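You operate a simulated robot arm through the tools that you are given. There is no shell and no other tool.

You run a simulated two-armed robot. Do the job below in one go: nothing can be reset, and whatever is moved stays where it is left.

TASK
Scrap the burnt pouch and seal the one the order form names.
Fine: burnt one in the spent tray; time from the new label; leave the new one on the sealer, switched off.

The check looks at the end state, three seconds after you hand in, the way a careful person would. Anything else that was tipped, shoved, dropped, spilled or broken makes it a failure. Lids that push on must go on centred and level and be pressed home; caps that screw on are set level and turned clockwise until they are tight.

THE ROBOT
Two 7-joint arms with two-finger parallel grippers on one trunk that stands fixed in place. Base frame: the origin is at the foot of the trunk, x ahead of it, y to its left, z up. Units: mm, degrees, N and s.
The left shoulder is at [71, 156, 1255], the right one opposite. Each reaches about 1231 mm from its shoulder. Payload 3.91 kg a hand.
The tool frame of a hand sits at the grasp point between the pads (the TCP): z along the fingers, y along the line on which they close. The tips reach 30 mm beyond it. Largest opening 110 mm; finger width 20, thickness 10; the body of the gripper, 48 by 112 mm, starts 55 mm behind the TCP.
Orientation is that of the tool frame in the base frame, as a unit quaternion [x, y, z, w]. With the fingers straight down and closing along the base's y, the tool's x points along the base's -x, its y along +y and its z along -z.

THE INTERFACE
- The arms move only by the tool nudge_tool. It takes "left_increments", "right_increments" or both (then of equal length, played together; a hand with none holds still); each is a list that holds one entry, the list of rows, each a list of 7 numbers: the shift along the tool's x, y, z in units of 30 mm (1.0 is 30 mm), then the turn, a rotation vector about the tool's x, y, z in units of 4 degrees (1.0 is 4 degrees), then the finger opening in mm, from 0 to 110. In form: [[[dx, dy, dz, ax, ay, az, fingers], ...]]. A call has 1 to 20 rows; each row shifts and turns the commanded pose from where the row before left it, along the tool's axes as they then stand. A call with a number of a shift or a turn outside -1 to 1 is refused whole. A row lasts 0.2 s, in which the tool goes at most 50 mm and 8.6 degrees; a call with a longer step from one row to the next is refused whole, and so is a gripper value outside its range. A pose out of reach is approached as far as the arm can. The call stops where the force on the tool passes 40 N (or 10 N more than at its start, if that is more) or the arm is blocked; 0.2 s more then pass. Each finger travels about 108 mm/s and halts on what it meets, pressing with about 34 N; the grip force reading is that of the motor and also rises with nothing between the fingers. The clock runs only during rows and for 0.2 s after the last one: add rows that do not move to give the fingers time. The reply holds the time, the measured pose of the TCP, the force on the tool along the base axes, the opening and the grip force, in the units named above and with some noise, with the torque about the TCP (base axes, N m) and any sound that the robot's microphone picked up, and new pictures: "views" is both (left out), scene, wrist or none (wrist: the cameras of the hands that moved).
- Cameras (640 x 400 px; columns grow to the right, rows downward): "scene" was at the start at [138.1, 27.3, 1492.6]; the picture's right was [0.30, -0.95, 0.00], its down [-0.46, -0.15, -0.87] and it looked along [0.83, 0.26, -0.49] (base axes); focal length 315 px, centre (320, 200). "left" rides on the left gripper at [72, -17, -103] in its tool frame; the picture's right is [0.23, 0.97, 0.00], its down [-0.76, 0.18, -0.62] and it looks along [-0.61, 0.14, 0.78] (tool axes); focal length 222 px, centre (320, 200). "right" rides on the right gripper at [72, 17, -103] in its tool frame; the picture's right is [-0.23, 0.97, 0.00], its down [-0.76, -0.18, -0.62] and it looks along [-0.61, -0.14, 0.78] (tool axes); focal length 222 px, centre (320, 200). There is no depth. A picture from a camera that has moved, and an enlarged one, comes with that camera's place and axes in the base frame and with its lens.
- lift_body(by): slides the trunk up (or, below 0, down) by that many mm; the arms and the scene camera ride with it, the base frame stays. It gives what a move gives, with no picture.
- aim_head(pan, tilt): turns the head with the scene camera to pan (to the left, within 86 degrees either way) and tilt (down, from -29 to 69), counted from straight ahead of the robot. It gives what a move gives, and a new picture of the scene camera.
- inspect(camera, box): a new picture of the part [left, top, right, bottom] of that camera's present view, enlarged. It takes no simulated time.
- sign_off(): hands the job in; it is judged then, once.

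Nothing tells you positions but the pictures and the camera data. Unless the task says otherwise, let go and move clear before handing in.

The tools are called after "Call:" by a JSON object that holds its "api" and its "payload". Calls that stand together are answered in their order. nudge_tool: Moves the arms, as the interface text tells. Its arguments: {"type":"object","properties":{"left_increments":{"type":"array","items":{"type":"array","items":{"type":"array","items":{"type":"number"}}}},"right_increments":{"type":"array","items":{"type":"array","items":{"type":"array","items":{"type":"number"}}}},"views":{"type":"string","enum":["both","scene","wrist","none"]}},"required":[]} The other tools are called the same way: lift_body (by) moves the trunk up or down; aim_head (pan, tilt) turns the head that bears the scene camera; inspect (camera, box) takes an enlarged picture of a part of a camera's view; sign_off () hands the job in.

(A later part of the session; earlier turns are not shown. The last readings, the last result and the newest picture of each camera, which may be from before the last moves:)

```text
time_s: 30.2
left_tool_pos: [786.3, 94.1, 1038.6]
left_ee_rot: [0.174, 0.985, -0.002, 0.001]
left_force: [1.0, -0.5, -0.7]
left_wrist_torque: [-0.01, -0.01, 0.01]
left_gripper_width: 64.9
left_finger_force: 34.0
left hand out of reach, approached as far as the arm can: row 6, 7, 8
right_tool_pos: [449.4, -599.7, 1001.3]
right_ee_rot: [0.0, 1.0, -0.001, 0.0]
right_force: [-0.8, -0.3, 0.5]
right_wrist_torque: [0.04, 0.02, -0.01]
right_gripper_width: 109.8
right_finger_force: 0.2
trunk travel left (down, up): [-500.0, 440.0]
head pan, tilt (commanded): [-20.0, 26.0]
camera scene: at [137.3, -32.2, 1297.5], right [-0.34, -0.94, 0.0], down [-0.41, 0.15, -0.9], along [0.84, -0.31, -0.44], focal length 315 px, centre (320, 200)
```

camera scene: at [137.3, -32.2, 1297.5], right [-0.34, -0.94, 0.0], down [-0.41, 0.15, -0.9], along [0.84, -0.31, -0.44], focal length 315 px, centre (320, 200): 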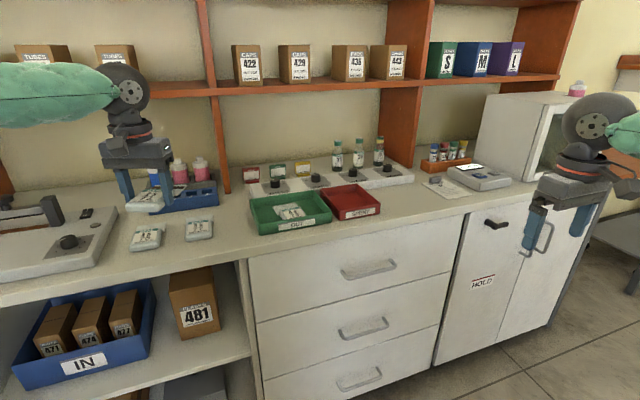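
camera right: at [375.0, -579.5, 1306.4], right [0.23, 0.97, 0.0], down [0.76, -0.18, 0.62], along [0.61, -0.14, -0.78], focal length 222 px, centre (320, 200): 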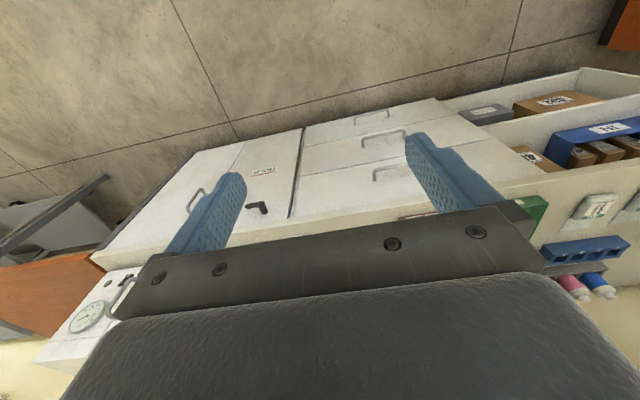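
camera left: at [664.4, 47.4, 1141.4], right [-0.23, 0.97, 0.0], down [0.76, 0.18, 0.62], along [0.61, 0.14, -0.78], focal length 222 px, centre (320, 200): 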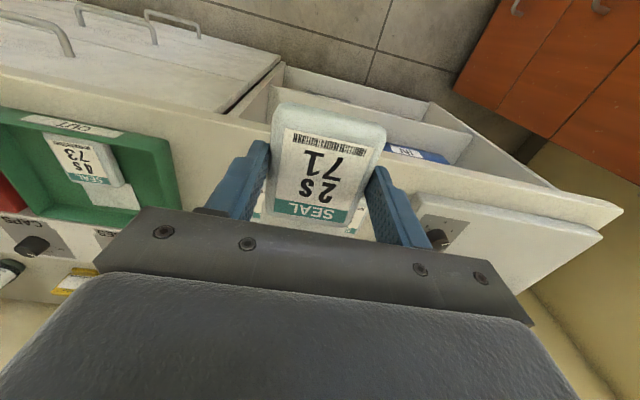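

Call:
{"api": "lift_body", "payload": {"by": 200}}

Call:
{"api": "nudge_tool", "payload": {"left_increments": [[[0, 0, 0, 0, 0, -1, 40], [0, 0, 0, 0, 0, -1, 40], [0, 0, 0, 0, 0, -1, 40], [0, 0, 0, 0, 0, -1, 40], [0, 0, 0, 0, 0, -1, 40], [0, 0, 1, 0, 0, 0, 40], [0, 0, 1, 0, 0, 0, 40], [0, 0, 1, 0, 0, 0, 40], [0, 0, 1, 0, 0, 0, 40], [0, 0, 1, 0, 0, 0, 40], [-1, -0.5, 0, 0, 0, 0, 40], [-1, -0.5, 0, 0, 0, 0, 40], [-1, -0.5, 0, 0, 0, 0, 40]]], "views": "scene"}}

```text
time_s: 32.4
left_tool_pos: [786.9, 93.9, 1238.5]
left_ee_rot: [0.174, 0.985, -0.001, 0.001]
left_force: [0.0, -0.3, -0.8]
left_wrist_torque: [0.0, 0.02, 0.0]
left_gripper_width: 64.9
left_finger_force: 34.2
right_tool_pos: [450.9, -599.9, 1202.8]
right_ee_rot: [-0.001, 1.0, 0.0, 0.0]
right_force: [0.3, -0.5, 0.6]
right_wrist_torque: [-0.04, 0.0, 0.0]
right_gripper_width: 109.9
right_finger_force: 0.1
trunk travel left (down, up): [-700.0, 240.0]
head pan, tilt (commanded): [-20.0, 26.0]
```

```text
time_s: 35.2
left_tool_pos: [814.5, 132.8, 1116.4]
left_ee_rot: [0.0, 1.0, -0.002, 0.001]
left_force: [-0.6, 0.7, -1.5]
left_wrist_torque: [-0.03, 0.02, -0.03]
left_gripper_width: 64.9
left_finger_force: 33.5
left hand out of reach, approached as far as the arm can: row 8, 9, 10, 11, 12, 13
right_tool_pos: [450.4, -599.6, 1201.5]
right_ee_rot: [0.0, 1.0, 0.0, -0.001]
right_force: [-0.6, -0.7, 0.5]
right_wrist_torque: [0.0, 0.03, 0.0]
right_gripper_width: 109.8
right_finger_force: 0.0
trunk travel left (down, up): [-700.0, 240.0]
head pan, tilt (commanded): [-20.0, 26.0]
camera scene: at [137.8, -31.8, 1497.4], right [-0.34, -0.94, 0.0], down [-0.41, 0.15, -0.9], along [0.84, -0.31, -0.44], focal length 315 px, centre (320, 200)
```

scene: 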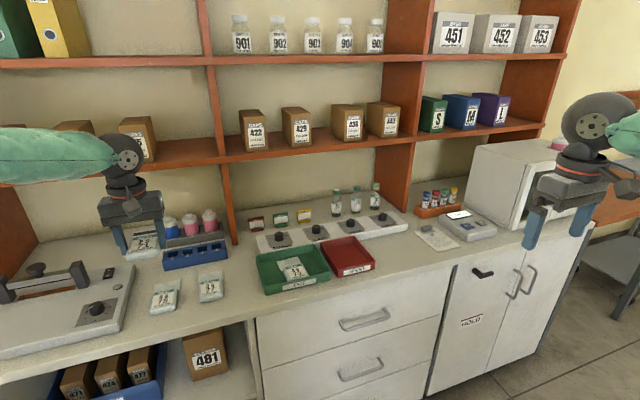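

Call:
{"api": "aim_head", "payload": {"pan": 50, "tilt": 20}}

```text
time_s: 36.6
left_tool_pos: [815.2, 134.0, 1117.0]
left_ee_rot: [0.0, 1.0, 0.0, 0.001]
left_force: [0.3, 0.3, 0.0]
left_wrist_torque: [0.0, 0.03, -0.01]
left_gripper_width: 65.0
left_finger_force: 34.0
right_tool_pos: [450.1, -599.0, 1201.1]
right_ee_rot: [0.0, 1.0, 0.0, -0.001]
right_force: [0.8, 0.0, -0.1]
right_wrist_torque: [0.0, 0.01, 0.01]
right_gripper_width: 109.9
right_finger_force: 0.0
trunk travel left (down, up): [-700.0, 240.0]
head pan, tilt (commanded): [50.0, 20.0]
camera scene: at [111.3, 70.7, 1507.2], right [0.77, -0.64, 0.0], down [-0.22, -0.26, -0.94], along [0.6, 0.72, -0.34], focal length 315 px, centre (320, 200)
```

scene: 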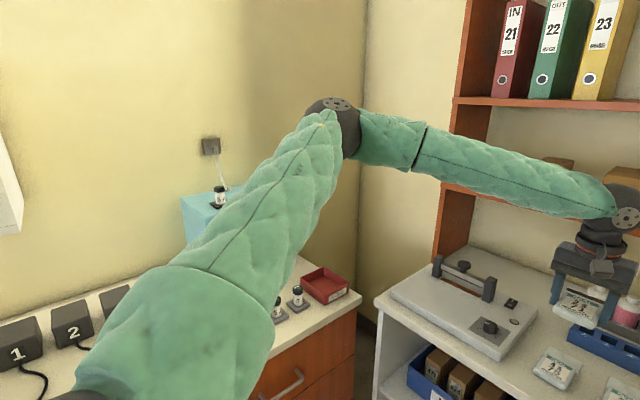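

I found the left arm's inward limit with the fingers straight down, about 450 mm from the shoulder line. Next I probe nearer to the trunk to find a place where both hands can meet.

Call:
{"api": "nudge_tool", "payload": {"left_increments": [[[1, 0, 0, 0, 0, 0, 40], [1, 0, 0, 0, 0, 0, 40], [1, 0, 0, 0, 0, 0, 40], [1, 0, 0, 0, 0, 0, 40], [1, 0, 0, 0, 0, 0, 40], [1, 0, 0, 0, 0, 0, 40], [1, 0, 0, 0, 0, 0, 40], [0, -1, 0, 0, 0, 0, 40], [0, -1, 0, 0, 0, 0, 40], [0, -1, 0, 0, 0, 0, 40], [0, -1, 0, 0, 0, 0, 40], [0, -1, 0, 0, 0, 0, 40], [0, -1, 0, 0, 0, 0, 40], [0, -1, 0, 0, 0, 0, 40], [0, -1, 0, 0, 0, 0, 40]]], "views": "scene"}}

```text
time_s: 39.8
left_tool_pos: [583.0, 24.6, 1143.5]
left_ee_rot: [0.0, 1.0, -0.001, 0.001]
left_force: [0.0, -0.6, -0.4]
left_wrist_torque: [0.04, 0.03, -0.01]
left_gripper_width: 64.9
left_finger_force: 34.5
left hand out of reach, approached as far as the arm can: row 11, 12, 13, 14, 15
right_tool_pos: [448.4, -598.8, 1201.6]
right_ee_rot: [0.0, 1.0, 0.0, 0.0]
right_force: [-0.4, 1.6, -1.0]
right_wrist_torque: [-0.02, 0.0, 0.04]
right_gripper_width: 110.2
right_finger_force: 0.1
trunk travel left (down, up): [-700.0, 240.0]
head pan, tilt (commanded): [50.0, 20.0]
camera scene: at [111.1, 70.5, 1507.2], right [0.77, -0.64, 0.0], down [-0.22, -0.26, -0.94], along [0.6, 0.72, -0.34], focal length 315 px, centre (320, 200)
```

scene: 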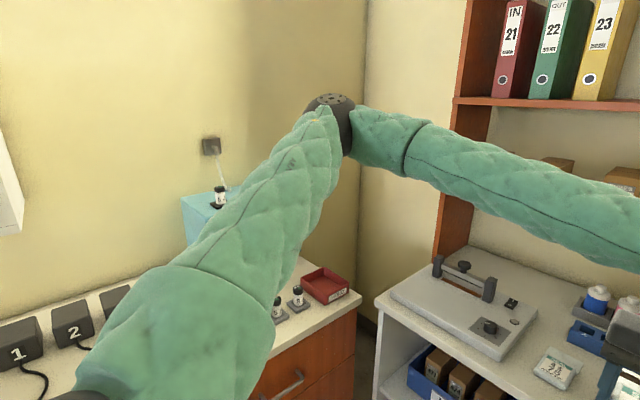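

Call:
{"api": "nudge_tool", "payload": {"left_increments": [[[0, 0, 0, 0, -1, 0, 40], [0, 0, 0, 0, -1, 0, 40], [0, 0, 0, 0, -1, 0, 40], [0, 0, 0, 0, -1, 0, 40], [0, 0, 0, 0, -1, 0, 40], [0, -1, 0, 0, 0, 0, 40], [0, -1, 0, 0, 0, 0, 40], [0, -1, 0, 0, 0, 0, 40], [0, -1, 0, 0, 0, 0, 40]]], "views": "scene"}}

```text
time_s: 41.8
left_tool_pos: [581.4, 20.3, 1149.1]
left_ee_rot: [0.0, 0.985, -0.001, 0.175]
left_force: [-0.2, -0.3, 0.0]
left_wrist_torque: [0.03, 0.0, -0.05]
left_gripper_width: 65.2
left_finger_force: 33.9
left hand out of reach, approached as far as the arm can: row 6, 7, 8, 9
right_tool_pos: [450.7, -598.9, 1201.8]
right_ee_rot: [0.0, 1.0, 0.001, 0.0]
right_force: [0.2, 0.4, 0.3]
right_wrist_torque: [0.0, -0.02, 0.02]
right_gripper_width: 110.0
right_finger_force: 0.1
trunk travel left (down, up): [-700.0, 240.0]
head pan, tilt (commanded): [50.0, 20.0]
camera scene: at [111.0, 70.7, 1507.2], right [0.77, -0.64, 0.0], down [-0.22, -0.26, -0.94], along [0.6, 0.72, -0.34], focal length 315 px, centre (320, 200)
```

scene: 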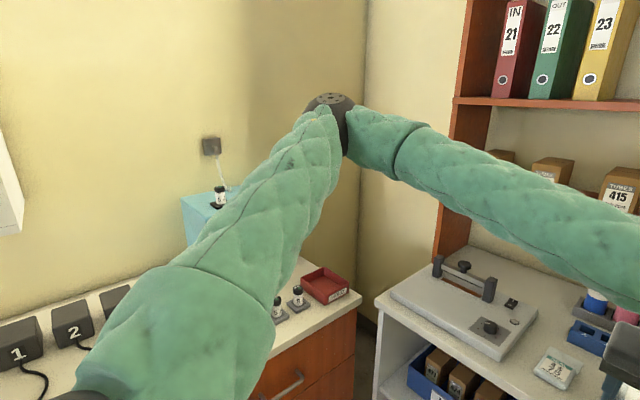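

The upper arm itself is at its stop, so the left hand can't cross to the tray. I'll pass pouch 71 to the right hand in the air in front of the bench. First the left hand levels out, moves to about (690, 60, 1150) and turns 44° so the free end of the pouch faces the right hand.

Call:
{"api": "nudge_tool", "payload": {"left_increments": [[[0, 0, 0, 0, 1, 0, 40], [0, 0, 0, 0, 1, 0, 40], [0, 0, 0, 0, 1, 0, 40], [0, 0, 0, 0, 1, 0, 40], [0, 0, 0, 0, 1, 0, 40], [-0.91, 0.333, 0, 0, 0, 0, 40], [-0.91, 0.333, 0, 0, 0, 0, 40], [-0.91, 0.333, 0, 0, 0, 0, 40], [-0.91, 0.333, 0, 0, 0, 0, 40], [0, 0, 0, 0, 0, -1, 40], [0, 0, 0, 0, 0, -1, 40], [0, 0, 0, 0, 0, -1, 40], [0, 0, 0, 0, 0, -1, 40], [0, 0, 0, 0, 0, -1, 40], [0, 0, 0, 0, 0, -1, 40], [0, 0, 0, 0, 0, -1, 40], [0, 0, 0, 0, 0, -1, 40], [0, 0, 0, 0, 0, -1, 40], [0, 0, 0, 0, 0, -1, 40], [0, 0, 0, 0, 0, -1, 40]]], "views": "none"}}

Call:
{"api": "aim_head", "payload": {"pan": 0, "tilt": 28}}

```text
time_s: 46.0
left_tool_pos: [688.5, 62.5, 1147.7]
left_ee_rot: [-0.374, 0.927, -0.001, 0.001]
left_force: [-0.1, -0.6, -0.6]
left_wrist_torque: [0.01, 0.02, -0.05]
left_gripper_width: 65.0
left_finger_force: 34.4
left hand out of reach, approached as far as the arm can: row 5
right_tool_pos: [450.2, -598.7, 1201.5]
right_ee_rot: [0.0, 1.0, 0.0, 0.0]
right_force: [-0.2, 0.5, 0.4]
right_wrist_torque: [-0.02, -0.03, 0.01]
right_gripper_width: 110.0
right_finger_force: 0.2
trunk travel left (down, up): [-700.0, 240.0]
head pan, tilt (commanded): [50.0, 20.0]
```

```text
time_s: 47.2
left_tool_pos: [689.7, 63.4, 1148.7]
left_ee_rot: [-0.374, 0.927, -0.001, 0.001]
left_force: [-0.2, 0.8, -2.1]
left_wrist_torque: [0.03, 0.04, 0.0]
left_gripper_width: 65.2
left_finger_force: 33.9
right_tool_pos: [448.8, -599.8, 1201.9]
right_ee_rot: [-0.001, 1.0, -0.001, 0.0]
right_force: [-0.5, 0.2, -0.3]
right_wrist_torque: [0.02, -0.01, -0.02]
right_gripper_width: 109.9
right_finger_force: 0.0
trunk travel left (down, up): [-700.0, 240.0]
head pan, tilt (commanded): [0.0, 28.0]
camera scene: at [142.5, -0.5, 1494.3], right [0.0, -1.0, 0.0], down [-0.47, 0.0, -0.88], along [0.88, 0.0, -0.47], focal length 315 px, centre (320, 200)
```

scene: 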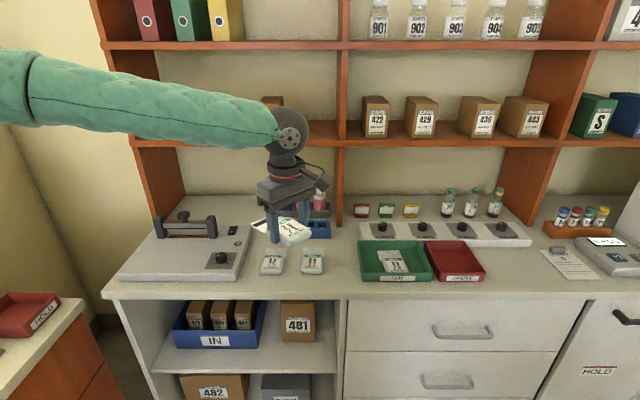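

Call:
{"api": "nudge_tool", "payload": {"right_increments": [[[-0.262, 0.952, 0, 0, 0, 0, 95], [-0.262, 0.952, 0, 0, 0, 0, 95], [-0.262, 0.952, 0, 0, 0, 0, 95], [-0.262, 0.952, 0, 0, 0, 0, 95], [-0.262, 0.952, 0, 0, 0, 0, 95], [-0.262, 0.952, 0, 0, 0, 0, 95], [-0.262, 0.952, 0, 0, 0, 0, 95], [-0.262, 0.952, 0, 0, 0, 0, 95], [-0.262, 0.952, 0, 0, 0, 0, 95], [-0.262, 0.952, 0, 0, 0, 0, 95], [-0.262, 0.952, 0, 0, 0, 0, 95], [-0.262, 0.952, 0, 0, 0, 0, 95], [-0.262, 0.952, 0, 0, 0, 0, 95], [-0.262, 0.952, 0, 0, 0, 0, 95]]], "views": "none"}}

Call:
{"api": "nudge_tool", "payload": {"right_increments": [[[0, 0, 0, 0, 0, -1, 95], [0, 0, 0, 0, 0, -1, 95], [0, 0, 0, 0, 0, -1, 95], [0, 0, 0, 0, 0, -1, 95], [0, 0, 0, 0, 0, -1, 95], [0, 0, 0, 0, 0, -1, 95], [0, 0, 0, 0, 0, -1, 95], [0, 0, 0, 0, 0, -1, 95], [0, 0, 0, 0, 0, -1, 95], [0, 0, 0, 0, 0, -1, 95], [0, 0, 0, 0, 0, -1, 95], [0, 0, 0, 0, -1, 0, 95], [0, 0, 0, 0, -1, 0, 95], [0, 0, 0, 0, -1, 0, 95], [0, 0, 0, 0, -1, 0, 95], [0, 0, 0, 0, -1, 0, 95], [0, 0, 0, 0, -1, 0, 95], [0, 0, 0, 0, -1, 0, 95]]], "views": "none"}}

Call:
{"api": "nudge_tool", "payload": {"right_increments": [[[0, 0, 0, 0, -1, 0, 95], [0, 0, 0, 0, -1, 0, 95], [0, 0, 0, 0, -1, 0, 95], [0, 0, 0, 0, -1, 0, 95], [0, 0, 0, 0, -1, 0, 95], [0, 0, 0, 0, -1, 0, 95], [0, 0, 0, 0, -1, 0, 95], [0, 0, 0, 0, -1, 0, 95]]], "views": "both"}}

```text
time_s: 50.2
left_tool_pos: [689.8, 63.9, 1146.0]
left_ee_rot: [-0.374, 0.927, -0.001, -0.001]
left_force: [-0.1, 0.7, -1.2]
left_wrist_torque: [-0.03, -0.01, 0.01]
left_gripper_width: 65.3
left_finger_force: 33.9
right_tool_pos: [563.6, -198.1, 1200.8]
right_ee_rot: [0.0, 1.0, -0.001, 0.0]
right_force: [-0.1, 0.3, 0.1]
right_wrist_torque: [0.01, -0.01, -0.03]
right_gripper_width: 95.0
right_finger_force: 0.0
trunk travel left (down, up): [-700.0, 240.0]
head pan, tilt (commanded): [0.0, 28.0]
```

```text
time_s: 54.0
left_tool_pos: [688.5, 62.5, 1148.1]
left_ee_rot: [-0.374, 0.927, -0.001, 0.0]
left_force: [-0.3, 0.2, 0.1]
left_wrist_torque: [0.0, 0.01, -0.02]
left_gripper_width: 65.2
left_finger_force: 34.0
right_tool_pos: [560.1, -199.1, 1202.4]
right_ee_rot: [-0.363, 0.9, 0.09, 0.225]
right_force: [-0.6, 0.0, -0.8]
right_wrist_torque: [0.01, 0.01, -0.02]
right_gripper_width: 95.2
right_finger_force: 0.0
trunk travel left (down, up): [-700.0, 240.0]
head pan, tilt (commanded): [0.0, 28.0]
```

```text
time_s: 55.8
left_tool_pos: [688.8, 64.3, 1148.0]
left_ee_rot: [-0.374, 0.927, -0.001, 0.0]
left_force: [-0.1, 0.4, -0.2]
left_wrist_torque: [0.01, 0.01, -0.02]
left_gripper_width: 65.1
left_finger_force: 34.1
right_tool_pos: [573.9, -202.1, 1204.0]
right_ee_rot: [-0.325, 0.803, 0.188, 0.463]
right_force: [1.1, -0.2, -0.5]
right_wrist_torque: [-0.03, 0.03, 0.0]
right_gripper_width: 95.2
right_finger_force: 0.1
right hand out of reach, approached as far as the arm can: row 7, 8
trunk travel left (down, up): [-700.0, 240.0]
head pan, tilt (commanded): [0.0, 28.0]
camera scene: at [142.4, -0.7, 1494.3], right [0.0, -1.0, 0.0], down [-0.47, 0.0, -0.88], along [0.88, 0.0, -0.47], focal length 315 px, centre (320, 200)
camera right: at [471.4, -275.1, 1193.8], right [-0.6, 0.78, 0.2], down [0.01, -0.24, 0.97], along [0.8, 0.58, 0.14], focal length 222 px, centre (320, 200)
```

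scene: 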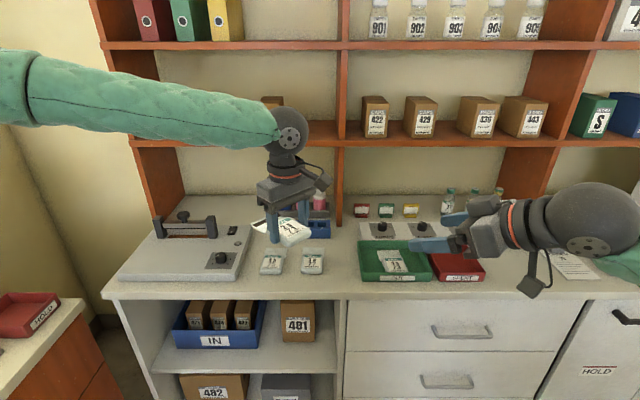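
right: 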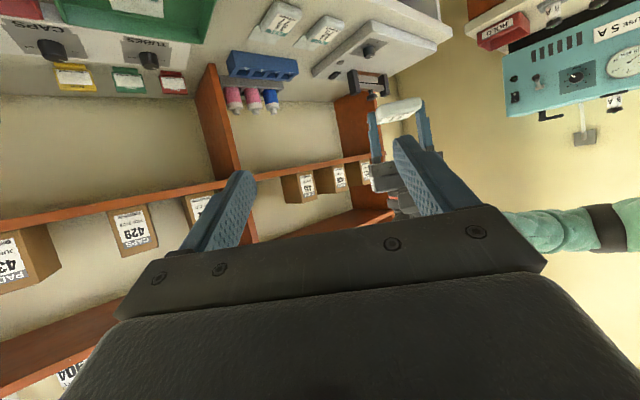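

The right hand is yawed 44° and pitched about 60°, facing the pouch. I move it to a standoff point about 100 mm short of the handover.

Call:
{"api": "nudge_tool", "payload": {"right_increments": [[[-0.018, 0.739, 0.915, 0, 0, 0, 95], [-0.018, 0.739, 0.915, 0, 0, 0, 95], [-0.018, 0.739, 0.915, 0, 0, 0, 95], [-0.018, 0.739, 0.915, 0, 0, 0, 95], [-0.018, 0.739, 0.915, 0, 0, 0, 95], [0, 0, 0, 0, 0, 0, 95]]], "views": "both"}}

Call:
{"api": "inspect", "payload": {"camera": "left", "box": [0, 0, 640, 400]}}

```text
time_s: 57.2
left_tool_pos: [688.3, 63.0, 1147.9]
left_ee_rot: [-0.375, 0.927, -0.001, 0.0]
left_force: [-0.3, -0.4, 0.5]
left_wrist_torque: [0.0, -0.04, -0.03]
left_gripper_width: 65.1
left_finger_force: 33.9
right_tool_pos: [589.4, -38.8, 1136.9]
right_ee_rot: [-0.325, 0.803, 0.188, 0.463]
right_force: [-0.3, 0.0, -0.4]
right_wrist_torque: [0.0, -0.01, 0.02]
right_gripper_width: 95.2
right_finger_force: 0.0
right hand out of reach, approached as far as the arm can: row 1
trunk travel left (down, up): [-700.0, 240.0]
head pan, tilt (commanded): [0.0, 28.0]
camera scene: at [142.3, -1.1, 1494.3], right [0.0, -1.0, 0.0], down [-0.47, 0.0, -0.88], along [0.88, 0.0, -0.47], focal length 315 px, centre (320, 200)
camera right: at [484.5, -111.9, 1127.1], right [-0.59, 0.78, 0.2], down [0.01, -0.24, 0.97], along [0.8, 0.58, 0.13], focal length 222 px, centre (320, 200)
```

scene: 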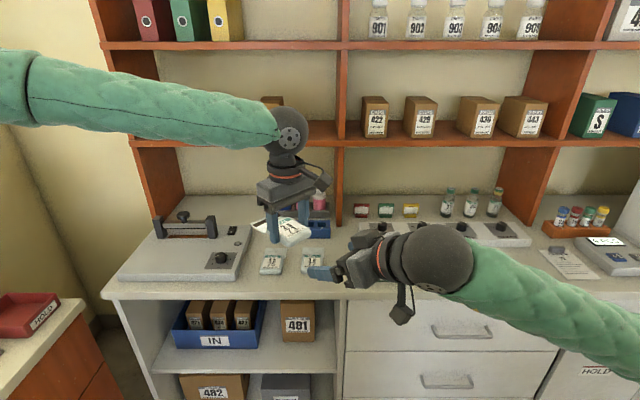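
right: 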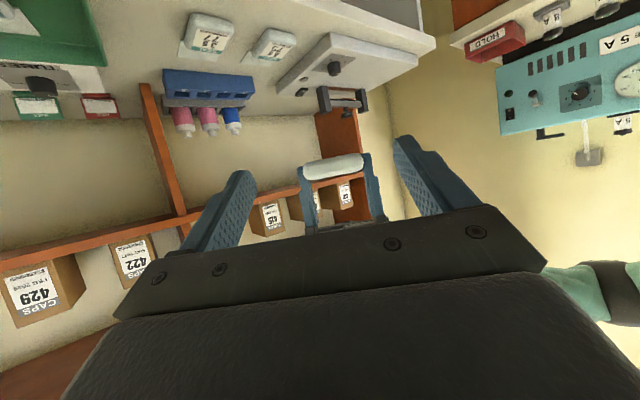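

```text
1.00 times, centred on (320, 200) of left (not enlarged: the box is as wide or as high as the picture)
camera zoom: at [647.9, -0.4, 1250.9], right [-0.84, 0.54, 0.0], down [0.42, 0.66, 0.62], along [0.34, 0.52, -0.78], focal length 222 px, centre (320, 200)
```

zoom: 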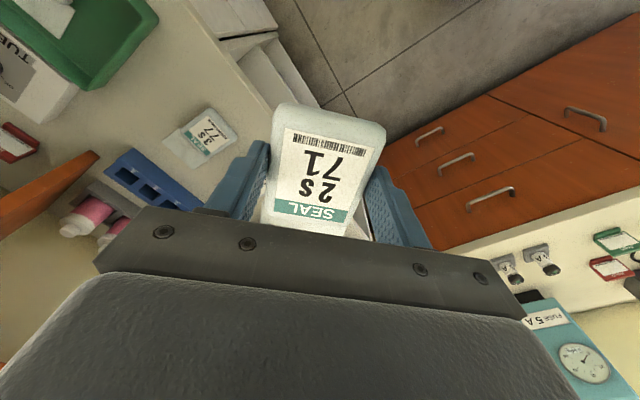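

Both measured poses and the camera agree that the pouch is centred ahead of the right fingers. I advance part of the way and check.

Call:
{"api": "nudge_tool", "payload": {"right_increments": [[[-0.306, 0.044, 0.53, 0, 0, 0, 105], [-0.306, 0.044, 0.53, 0, 0, 0, 105], [-0.306, 0.044, 0.53, 0, 0, 0, 105], [0, 0, 0, 0, 0, 0, 105]]], "views": "wrist"}}

Call:
{"api": "inspect", "payload": {"camera": "left", "box": [180, 60, 460, 260]}}

Call:
{"api": "inspect", "payload": {"camera": "scene", "box": [220, 130, 480, 330]}}

```text
time_s: 58.2
left_tool_pos: [689.0, 63.5, 1148.5]
left_ee_rot: [-0.375, 0.927, -0.001, 0.001]
left_force: [-0.2, 1.5, -0.9]
left_wrist_torque: [-0.01, 0.0, 0.02]
left_gripper_width: 65.2
left_finger_force: 34.1
right_tool_pos: [625.7, 2.5, 1137.6]
right_ee_rot: [-0.324, 0.803, 0.188, 0.464]
right_force: [-0.6, 0.1, -0.4]
right_wrist_torque: [-0.03, 0.0, -0.03]
right_gripper_width: 105.2
right_finger_force: 0.0
trunk travel left (down, up): [-700.0, 240.0]
head pan, tilt (commanded): [0.0, 28.0]
camera right: at [521.0, -70.9, 1127.0], right [-0.59, 0.78, 0.2], down [0.01, -0.24, 0.97], along [0.8, 0.58, 0.13], focal length 222 px, centre (320, 200)
```

right: 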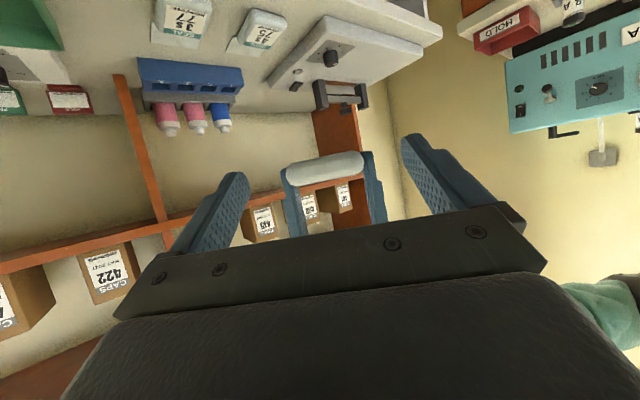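

```text
2.00 times, centred on (320, 160) of left
camera zoom: at [648.0, -0.2, 1250.9], right [-0.84, 0.54, 0.0], down [0.42, 0.66, 0.62], along [0.34, 0.52, -0.78], focal length 444 px, centre (320, 280)
```

zoom: 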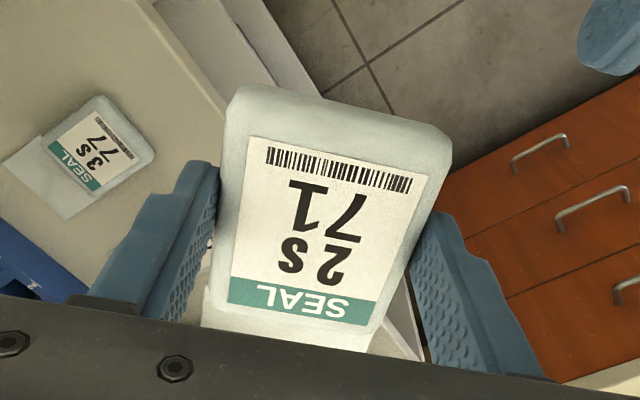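

```text
2.00 times, centred on (350, 230) of scene
camera zoom: at [142.4, -0.9, 1494.3], right [0.0, -1.0, 0.0], down [-0.47, 0.0, -0.88], along [0.88, 0.0, -0.47], focal length 631 px, centre (260, 140)
```

zoom: 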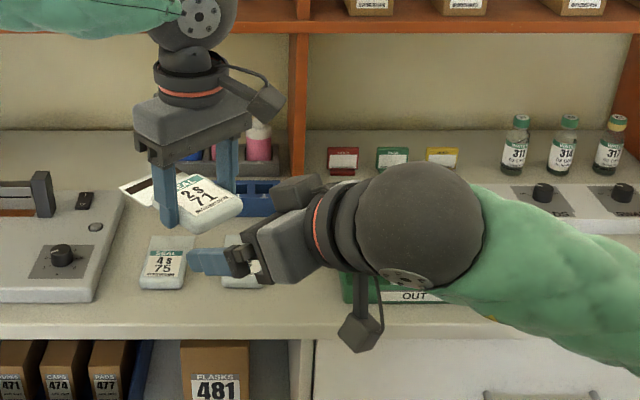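

Call:
{"api": "nudge_tool", "payload": {"right_increments": [[[-0.222, 0, 0.385, 0, 0, 0, 105], [-0.222, 0, 0.385, 0, 0, 0, 105], [-0.222, 0, 0.385, 0, 0, 0, 105], [0, 0, 0, 0, 0, 0, 105], [0, 0, 0, 0, 0, 0, 105]]], "views": "both"}}

Call:
{"api": "inspect", "payload": {"camera": "left", "box": [180, 60, 460, 260]}}

Call:
{"api": "inspect", "payload": {"camera": "scene", "box": [230, 160, 390, 300]}}

```text
time_s: 59.4
left_tool_pos: [689.8, 64.4, 1146.6]
left_ee_rot: [-0.374, 0.927, 0.0, -0.001]
left_force: [-0.5, -0.2, -0.7]
left_wrist_torque: [0.03, -0.01, -0.02]
left_gripper_width: 65.0
left_finger_force: 33.9
right_tool_pos: [653.0, 31.3, 1138.5]
right_ee_rot: [-0.324, 0.803, 0.188, 0.463]
right_force: [0.9, 0.0, -0.3]
right_wrist_torque: [0.01, 0.03, 0.03]
right_gripper_width: 105.1
right_finger_force: 0.2
trunk travel left (down, up): [-700.0, 240.0]
head pan, tilt (commanded): [0.0, 28.0]
camera scene: at [142.9, -0.1, 1494.2], right [0.0, -1.0, 0.0], down [-0.47, 0.0, -0.88], along [0.88, 0.0, -0.47], focal length 315 px, centre (320, 200)
camera right: at [549.9, -42.9, 1127.6], right [-0.59, 0.78, 0.2], down [0.01, -0.24, 0.97], along [0.8, 0.58, 0.13], focal length 222 px, centre (320, 200)
```

scene: 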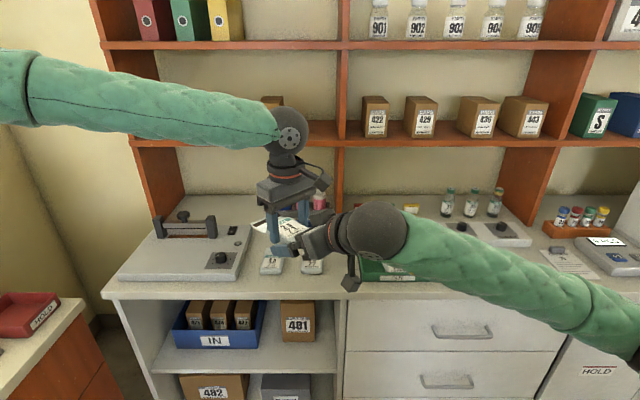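
right: 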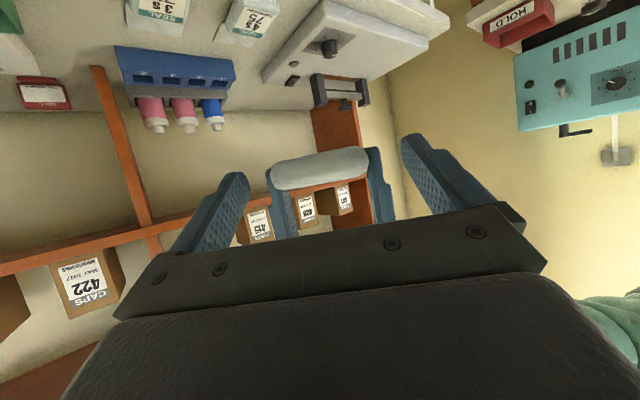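

```text
2.00 times, centred on (320, 160) of left
camera zoom: at [648.4, 0.5, 1250.6], right [-0.84, 0.54, 0.0], down [0.42, 0.66, 0.62], along [0.34, 0.52, -0.78], focal length 444 px, centre (320, 280)
```

zoom: 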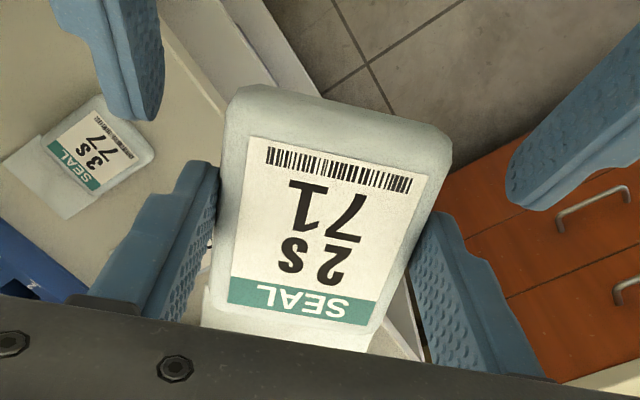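

```text
2.86 times, centred on (310, 230) of scene
camera zoom: at [142.9, -0.1, 1494.2], right [0.0, -1.0, 0.0], down [-0.47, 0.0, -0.88], along [0.88, 0.0, -0.47], focal length 901 px, centre (349, 114)
```

zoom: 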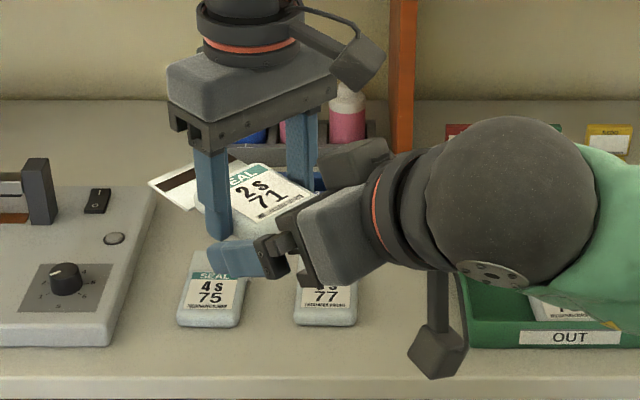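

Call:
{"api": "nudge_tool", "payload": {"right_increments": [[[-0.042, 0, 0.073, 0, 0, 0, 105], [0, 0, 0, 0, 0, 0, 85], [0, 0, 0, 0, 0, 0, 72], [0, 0, 0, 0, 0, 0, 66], [0, 0, 0, 0, 0, 0, 40], [0, 0, 0, 0, 0, 0, 40], [0, 0, 0, 0, 0, 0, 40]]], "views": "wrist"}}

Call:
{"api": "inspect", "payload": {"camera": "left", "box": [180, 60, 460, 260]}}

Call:
{"api": "inspect", "payload": {"camera": "scene", "box": [230, 160, 390, 300]}}

```text
time_s: 61.0
left_tool_pos: [689.2, 62.9, 1148.3]
left_ee_rot: [-0.374, 0.927, 0.0, 0.0]
left_force: [-13.4, 15.0, 3.6]
left_wrist_torque: [0.29, 0.35, -0.2]
left_gripper_width: 64.7
left_finger_force: 33.8
right_tool_pos: [655.4, 32.2, 1136.9]
right_ee_rot: [-0.324, 0.804, 0.186, 0.463]
right_force: [14.9, -14.5, -4.0]
right_wrist_torque: [-0.29, -0.08, -0.81]
right_gripper_width: 65.0
right_finger_force: 34.0
trunk travel left (down, up): [-700.0, 240.0]
head pan, tilt (commanded): [0.0, 28.0]
camera right: at [552.1, -41.7, 1127.0], right [-0.59, 0.78, 0.2], down [0.01, -0.24, 0.97], along [0.81, 0.58, 0.13], focal length 222 px, centre (320, 200)
```

right: 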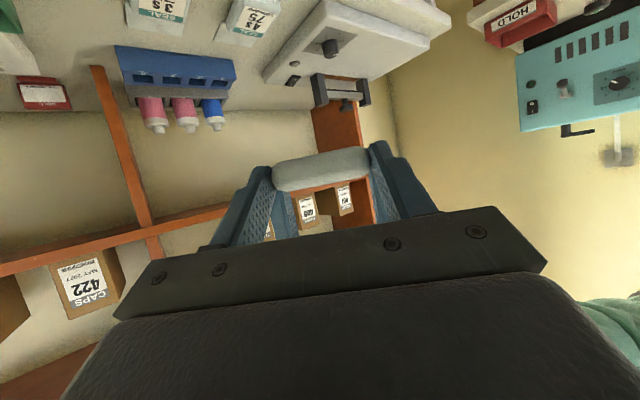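

```text
2.00 times, centred on (320, 160) of left
camera zoom: at [648.1, 0.5, 1250.5], right [-0.84, 0.54, 0.0], down [0.42, 0.66, 0.62], along [0.34, 0.52, -0.78], focal length 444 px, centre (320, 280)
```

zoom: 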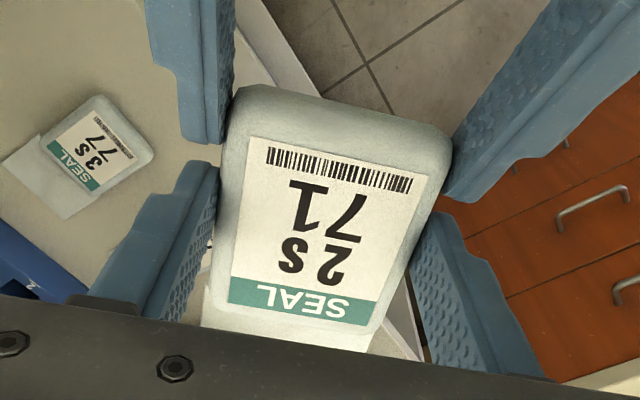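

```text
2.86 times, centred on (310, 230) of scene
camera zoom: at [142.8, -0.3, 1494.2], right [0.0, -1.0, 0.0], down [-0.47, 0.0, -0.88], along [0.88, 0.0, -0.47], focal length 901 px, centre (349, 114)
```

zoom: 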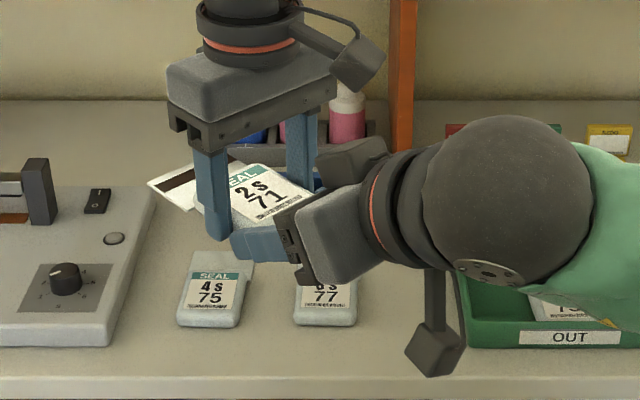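

Both hands hold the pouch (65 mm, 34 N each). Now the left hand lets go and rises clear.

Call:
{"api": "nudge_tool", "payload": {"left_increments": [[[0, 0, 0, 0, 0, 0, 40], [0, 0, 0, 0, 0, 0, 66], [0, 0, 0, 0, 0, 0, 80], [0, 0, 0, 0, 0, 0, 86], [0, 0, 0, 0, 0, 0, 86], [0, 0, -0.3, 0, 0, 0, 86], [0, 0, -0.8, 0, 0, 0, 86], [0, 0, -1, 0, 0, 0, 86], [0, 0, -1, 0, 0, 0, 86]]], "right_increments": [[[0, -0.03, 0, 0, 0, 0, 40], [0, 0, 0, 0, 0, 0, 40], [0, 0, 0, 0, 0, 0, 40], [0, 0, 0, 0, 0, 0, 40], [0, 0, 0, 0, 0, 0, 40], [0, 0, 0, 0, 0, 0, 40], [0, 0, 0, 0, 0, 0, 40], [0, 0, 0, 0, 0, 0, 40], [0, 0, 0, 0, 0, 0, 40]]], "views": "both"}}

```text
time_s: 63.0
left_tool_pos: [687.5, 61.2, 1242.3]
left_ee_rot: [-0.375, 0.927, 0.0, 0.0]
left_force: [0.2, -0.2, -0.5]
left_wrist_torque: [0.0, 0.0, 0.01]
left_gripper_width: 86.0
left_finger_force: 0.1
right_tool_pos: [656.5, 30.9, 1136.6]
right_ee_rot: [-0.324, 0.803, 0.187, 0.463]
right_force: [-0.8, -0.3, 0.0]
right_wrist_torque: [-0.03, 0.02, 0.01]
right_gripper_width: 64.9
right_finger_force: 34.4
trunk travel left (down, up): [-700.0, 240.0]
head pan, tilt (commanded): [0.0, 28.0]
camera scene: at [142.1, -0.5, 1494.3], right [0.0, -1.0, 0.0], down [-0.47, 0.0, -0.88], along [0.88, 0.0, -0.47], focal length 315 px, centre (320, 200)
camera right: at [551.6, -42.2, 1126.9], right [-0.59, 0.78, 0.2], down [0.01, -0.24, 0.97], along [0.8, 0.58, 0.13], focal length 222 px, centre (320, 200)
camera left: at [646.8, -0.8, 1345.9], right [-0.84, 0.54, 0.0], down [0.42, 0.66, 0.62], along [0.34, 0.52, -0.78], focal length 222 px, centre (320, 200)
```

scene: 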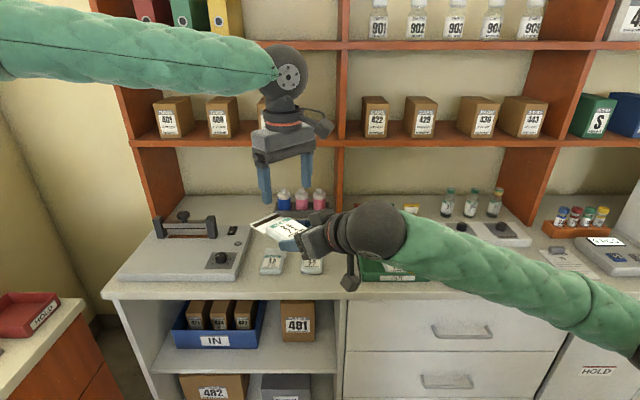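
right: 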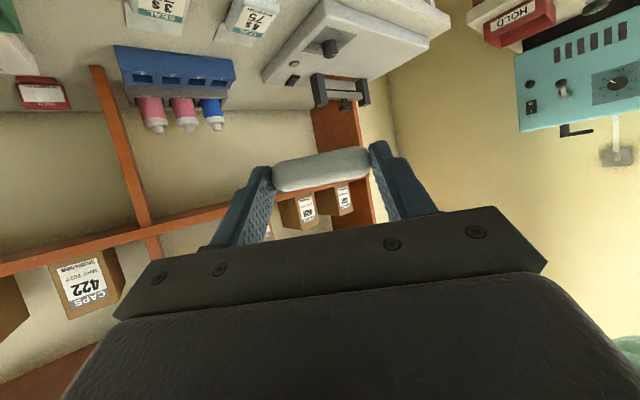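
left: 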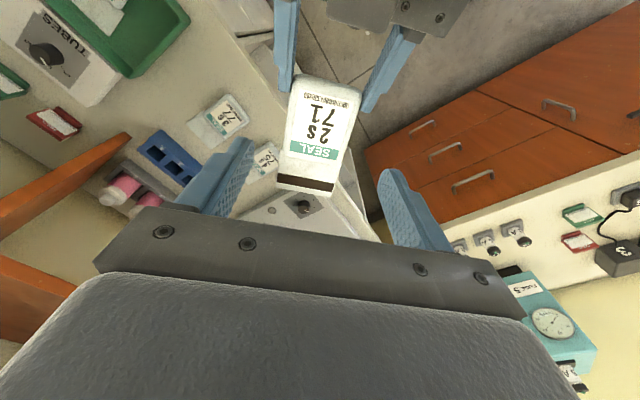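

The right hand now holds pouch 71. I carry it to the right and then turn it so its tongue points straight ahead.

Call:
{"api": "nudge_tool", "payload": {"right_increments": [[[0.338, -0.701, -0.586, 0, 0, 0, 40], [0.338, -0.701, -0.586, 0, 0, 0, 40], [0.338, -0.701, -0.586, 0, 0, 0, 40], [0.338, -0.701, -0.586, 0, 0, 0, 40], [0.338, -0.701, -0.586, 0, 0, 0, 40], [0.338, -0.701, -0.586, 0, 0, 0, 40], [0.338, -0.701, -0.586, 0, 0, 0, 40], [0.338, -0.701, -0.586, 0, 0, 0, 40], [0.338, -0.701, -0.586, 0, 0, 0, 40], [0.338, -0.701, -0.586, 0, 0, 0, 40], [0.338, -0.701, -0.586, 0, 0, 0, 40], [0.338, -0.701, -0.586, 0, 0, 0, 40], [0.338, -0.701, -0.586, 0, 0, 0, 40]]], "views": "none"}}

Call:
{"api": "nudge_tool", "payload": {"right_increments": [[[0, 0, 0, 0.866, 0, 0.5, 40], [0, 0, 0, 0.866, 0, 0.5, 40], [0, 0, 0, 0.866, 0, 0.5, 40], [0, 0, 0, 0.866, 0, 0.5, 40], [0, 0, 0, 0.866, 0, 0.5, 40], [0, 0, 0, 0.866, 0, 0.5, 40], [0, 0, 0, 0.866, 0, 0.5, 40], [0, 0, 0, 0.866, 0, 0.5, 40], [0, 0, 0, 0.866, 0, 0.5, 40], [0, 0, 0, 0.866, 0, 0.5, 40], [0, 0, 0, 0.866, 0, 0.5, 40]]], "views": "none"}}

Call:
{"api": "aim_head", "payload": {"pan": -25, "tilt": 35}}

```text
time_s: 65.8
left_tool_pos: [687.5, 62.9, 1241.9]
left_ee_rot: [-0.374, 0.927, -0.001, 0.0]
left_force: [-1.1, 0.5, 0.1]
left_wrist_torque: [0.04, 0.0, 0.0]
left_gripper_width: 85.7
left_finger_force: 0.0
right_tool_pos: [657.2, -307.0, 1136.5]
right_ee_rot: [-0.329, 0.802, 0.188, 0.462]
right_force: [0.2, 0.3, -0.5]
right_wrist_torque: [-0.04, 0.06, 0.01]
right_gripper_width: 64.9
right_finger_force: 33.7
right hand out of reach, approached as far as the arm can: row 12, 13
trunk travel left (down, up): [-700.0, 240.0]
head pan, tilt (commanded): [0.0, 28.0]
```

```text
time_s: 68.2
left_tool_pos: [689.3, 62.3, 1243.5]
left_ee_rot: [-0.374, 0.927, 0.0, 0.0]
left_force: [0.3, 0.3, -0.1]
left_wrist_torque: [0.02, -0.04, 0.0]
left_gripper_width: 86.1
left_finger_force: 0.1
right_tool_pos: [656.7, -307.2, 1136.0]
right_ee_rot: [0.0, 0.866, 0.001, 0.5]
right_force: [0.5, 0.7, -0.5]
right_wrist_torque: [0.0, -0.01, -0.03]
right_gripper_width: 65.0
right_finger_force: 34.1
trunk travel left (down, up): [-700.0, 240.0]
head pan, tilt (commanded): [0.0, 28.0]
```

```text
time_s: 69.1
left_tool_pos: [688.6, 61.8, 1242.9]
left_ee_rot: [-0.375, 0.927, -0.001, 0.001]
left_force: [-0.6, -0.8, -0.3]
left_wrist_torque: [-0.02, 0.0, -0.02]
left_gripper_width: 85.7
left_finger_force: 0.0
right_tool_pos: [656.7, -306.5, 1136.5]
right_ee_rot: [0.0, 0.866, 0.001, 0.5]
right_force: [-0.1, 0.2, -0.3]
right_wrist_torque: [0.01, 0.06, 0.02]
right_gripper_width: 64.9
right_finger_force: 34.0
trunk travel left (down, up): [-700.0, 240.0]
head pan, tilt (commanded): [-25.0, 35.0]
camera scene: at [131.4, -37.6, 1483.3], right [-0.42, -0.91, 0.0], down [-0.52, 0.24, -0.82], along [0.74, -0.35, -0.57], focal length 315 px, centre (320, 200)
```

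scene: 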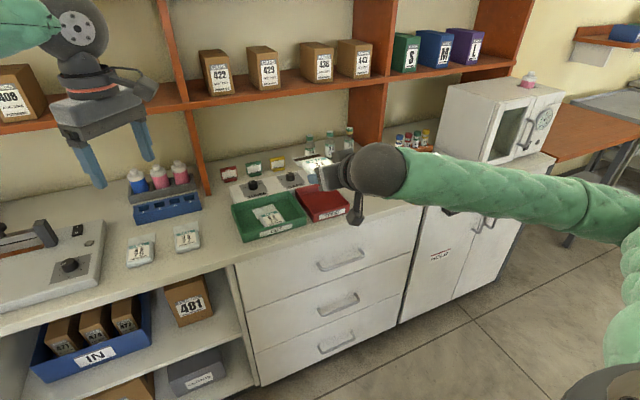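

Pouch 71 is level in the right hand, tongue pointing ahead. I bring it above the spent tray.

Call:
{"api": "nudge_tool", "payload": {"right_increments": [[[0.135, -0.4, 0.9, 0, 0, 0, 40], [0.135, -0.4, 0.9, 0, 0, 0, 40], [0.135, -0.4, 0.9, 0, 0, 0, 40], [0.135, -0.4, 0.9, 0, 0, 0, 40], [0.135, -0.4, 0.9, 0, 0, 0, 40], [0.135, -0.4, 0.9, 0, 0, 0, 40], [0.135, -0.4, 0.9, 0, 0, 0, 40], [0.135, -0.4, 0.9, 0, 0, 0, 40], [0, 0, 0, 0, 0.5, 0, 40], [0, 0, 0, 0, 0.5, 0, 40], [0, 0, 0, 0, 0.5, 0, 40], [0, 0, 0, 0, 0.5, 0, 40], [0, 0, 0, 0, 0, 0, 40]]], "views": "both"}}

Call:
{"api": "inspect", "payload": {"camera": "scene", "box": [220, 130, 400, 260]}}

```text
time_s: 71.9
left_tool_pos: [687.5, 61.0, 1242.3]
left_ee_rot: [-0.375, 0.927, 0.0, 0.001]
left_force: [-0.2, 0.7, 0.7]
left_wrist_torque: [0.02, 0.0, 0.0]
left_gripper_width: 86.2
left_finger_force: 0.1
right_tool_pos: [826.6, -402.0, 999.1]
right_ee_rot: [0.0, 0.899, 0.0, 0.438]
right_force: [0.4, 0.3, -0.8]
right_wrist_torque: [-0.01, 0.03, 0.0]
right_gripper_width: 64.9
right_finger_force: 34.2
trunk travel left (down, up): [-700.0, 240.0]
head pan, tilt (commanded): [-25.0, 35.0]
camera scene: at [131.5, -37.9, 1483.3], right [-0.42, -0.91, 0.0], down [-0.52, 0.24, -0.82], along [0.74, -0.35, -0.57], focal length 315 px, centre (320, 200)
camera right: at [699.8, -383.5, 1006.8], right [0.14, 0.97, 0.18], down [-0.02, -0.18, 0.98], along [0.99, -0.14, 0.0], focal length 222 px, centre (320, 200)
```

scene: 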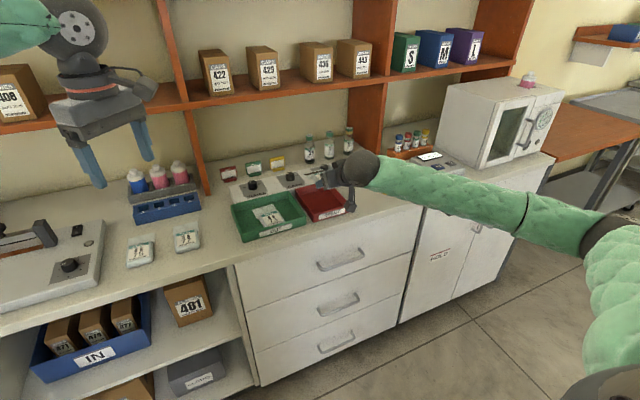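
right: 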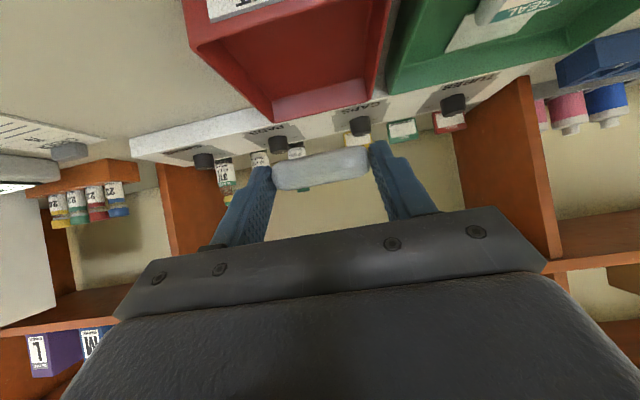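

```text
3.08 times, centred on (310, 195) of scene
camera zoom: at [131.5, -37.9, 1483.3], right [-0.42, -0.91, 0.0], down [-0.52, 0.24, -0.82], along [0.74, -0.35, -0.57], focal length 970 px, centre (351, 215)
```

zoom: 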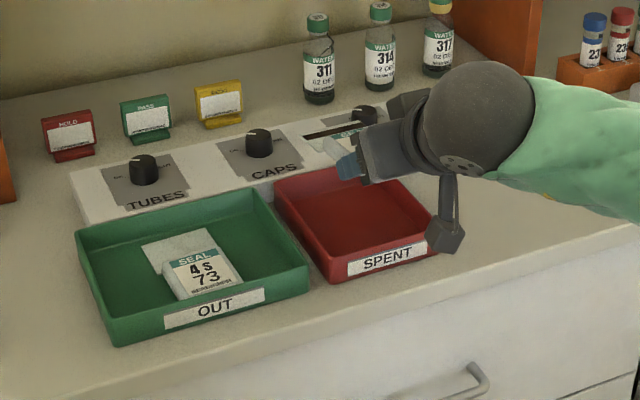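

Call:
{"api": "inspect", "payload": {"camera": "scene", "box": [290, 165, 370, 225]}}

Call:
{"api": "inspect", "payload": {"camera": "right", "box": [170, 0, 410, 200]}}

```text
6.67 times, centred on (330, 195) of scene
camera zoom: at [131.5, -37.9, 1483.3], right [-0.42, -0.91, 0.0], down [-0.52, 0.24, -0.82], along [0.74, -0.35, -0.57], focal length 2103 px, centre (253, 233)
```

zoom: 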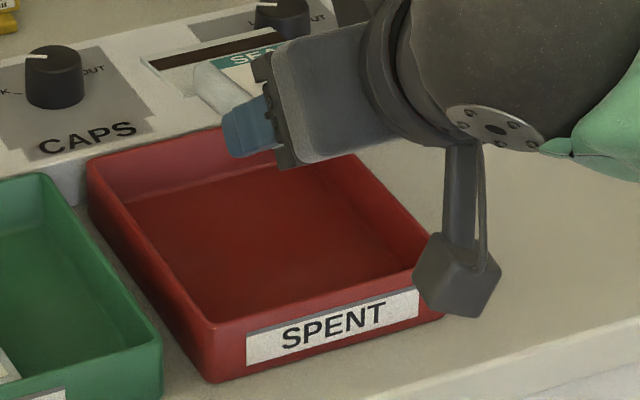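

```text
2.00 times, centred on (290, 100) of right
camera zoom: at [699.8, -383.5, 1006.8], right [0.14, 0.97, 0.18], down [-0.02, -0.18, 0.98], along [0.99, -0.14, 0.0], focal length 444 px, centre (380, 400)
```

zoom: 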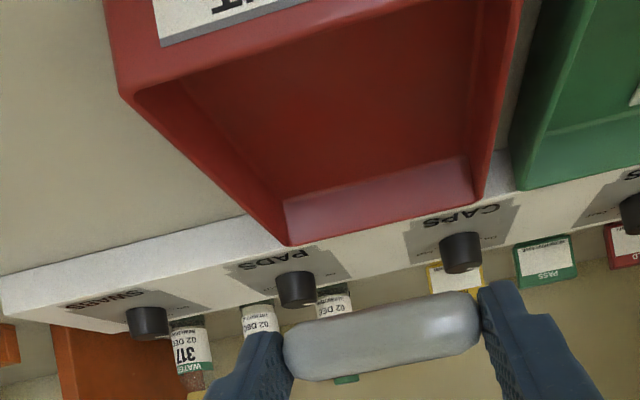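

Call:
{"api": "nudge_tool", "payload": {"right_increments": [[[0.499, -0.017, 0.458, 0, 0, 0, 40], [0.499, -0.017, 0.458, 0, 0, 0, 40], [0.499, -0.017, 0.458, 0, 0, 0, 40], [0.48, -0.017, 0.43, 0, 0, 0, 40], [0, 0, 0, 0, 0, 0, 40]]], "views": "both"}}

Call:
{"api": "inspect", "payload": {"camera": "scene", "box": [280, 160, 370, 230]}}

Call:
{"api": "inspect", "payload": {"camera": "left", "box": [0, 0, 320, 200]}}

```text
time_s: 73.1
left_tool_pos: [689.0, 63.3, 1242.4]
left_ee_rot: [-0.374, 0.928, -0.001, 0.0]
left_force: [-0.5, -0.1, -0.1]
left_wrist_torque: [0.03, 0.0, -0.01]
left_gripper_width: 85.8
left_finger_force: 0.1
right_tool_pos: [833.5, -404.3, 919.0]
right_ee_rot: [0.0, 0.899, 0.0, 0.438]
right_force: [0.1, -0.4, 0.7]
right_wrist_torque: [-0.02, 0.04, 0.01]
right_gripper_width: 65.1
right_finger_force: 34.3
trunk travel left (down, up): [-700.0, 240.0]
head pan, tilt (commanded): [-25.0, 35.0]
camera scene: at [131.1, -37.5, 1483.3], right [-0.42, -0.91, 0.0], down [-0.52, 0.24, -0.82], along [0.74, -0.35, -0.57], focal length 315 px, centre (320, 200)
camera right: at [705.3, -386.1, 926.8], right [0.14, 0.97, 0.18], down [-0.02, -0.18, 0.98], along [0.99, -0.14, 0.0], focal length 222 px, centre (320, 200)
```

scene: 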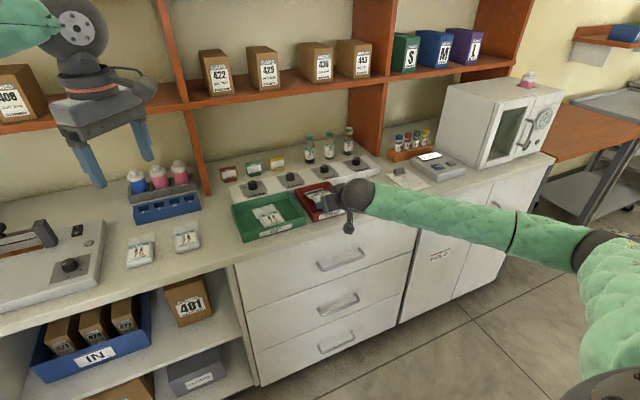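
right: 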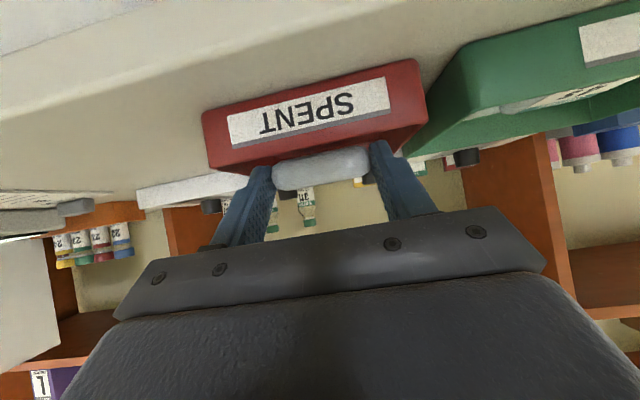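

```text
5.71 times, centred on (325, 195) of scene
camera zoom: at [131.1, -37.5, 1483.3], right [-0.42, -0.91, 0.0], down [-0.52, 0.24, -0.82], along [0.74, -0.35, -0.57], focal length 1802 px, centre (291, 229)
```

zoom: 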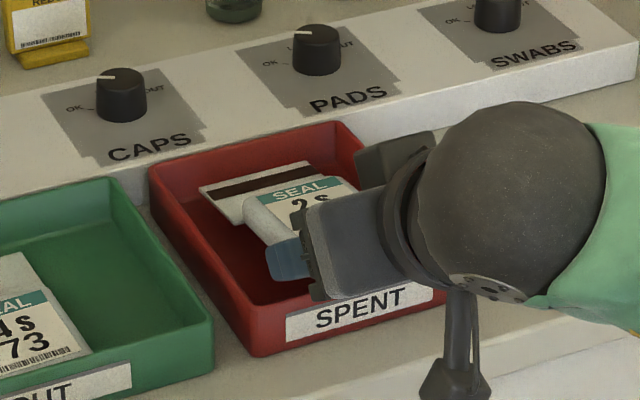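

```text
2.00 times, centred on (160, 100) of left
camera zoom: at [647.0, -0.6, 1345.4], right [-0.84, 0.54, 0.0], down [0.42, 0.66, 0.62], along [0.34, 0.52, -0.78], focal length 444 px, centre (640, 400)
```

zoom: 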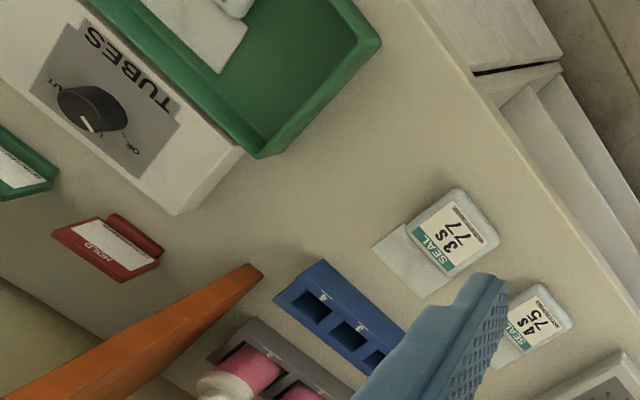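

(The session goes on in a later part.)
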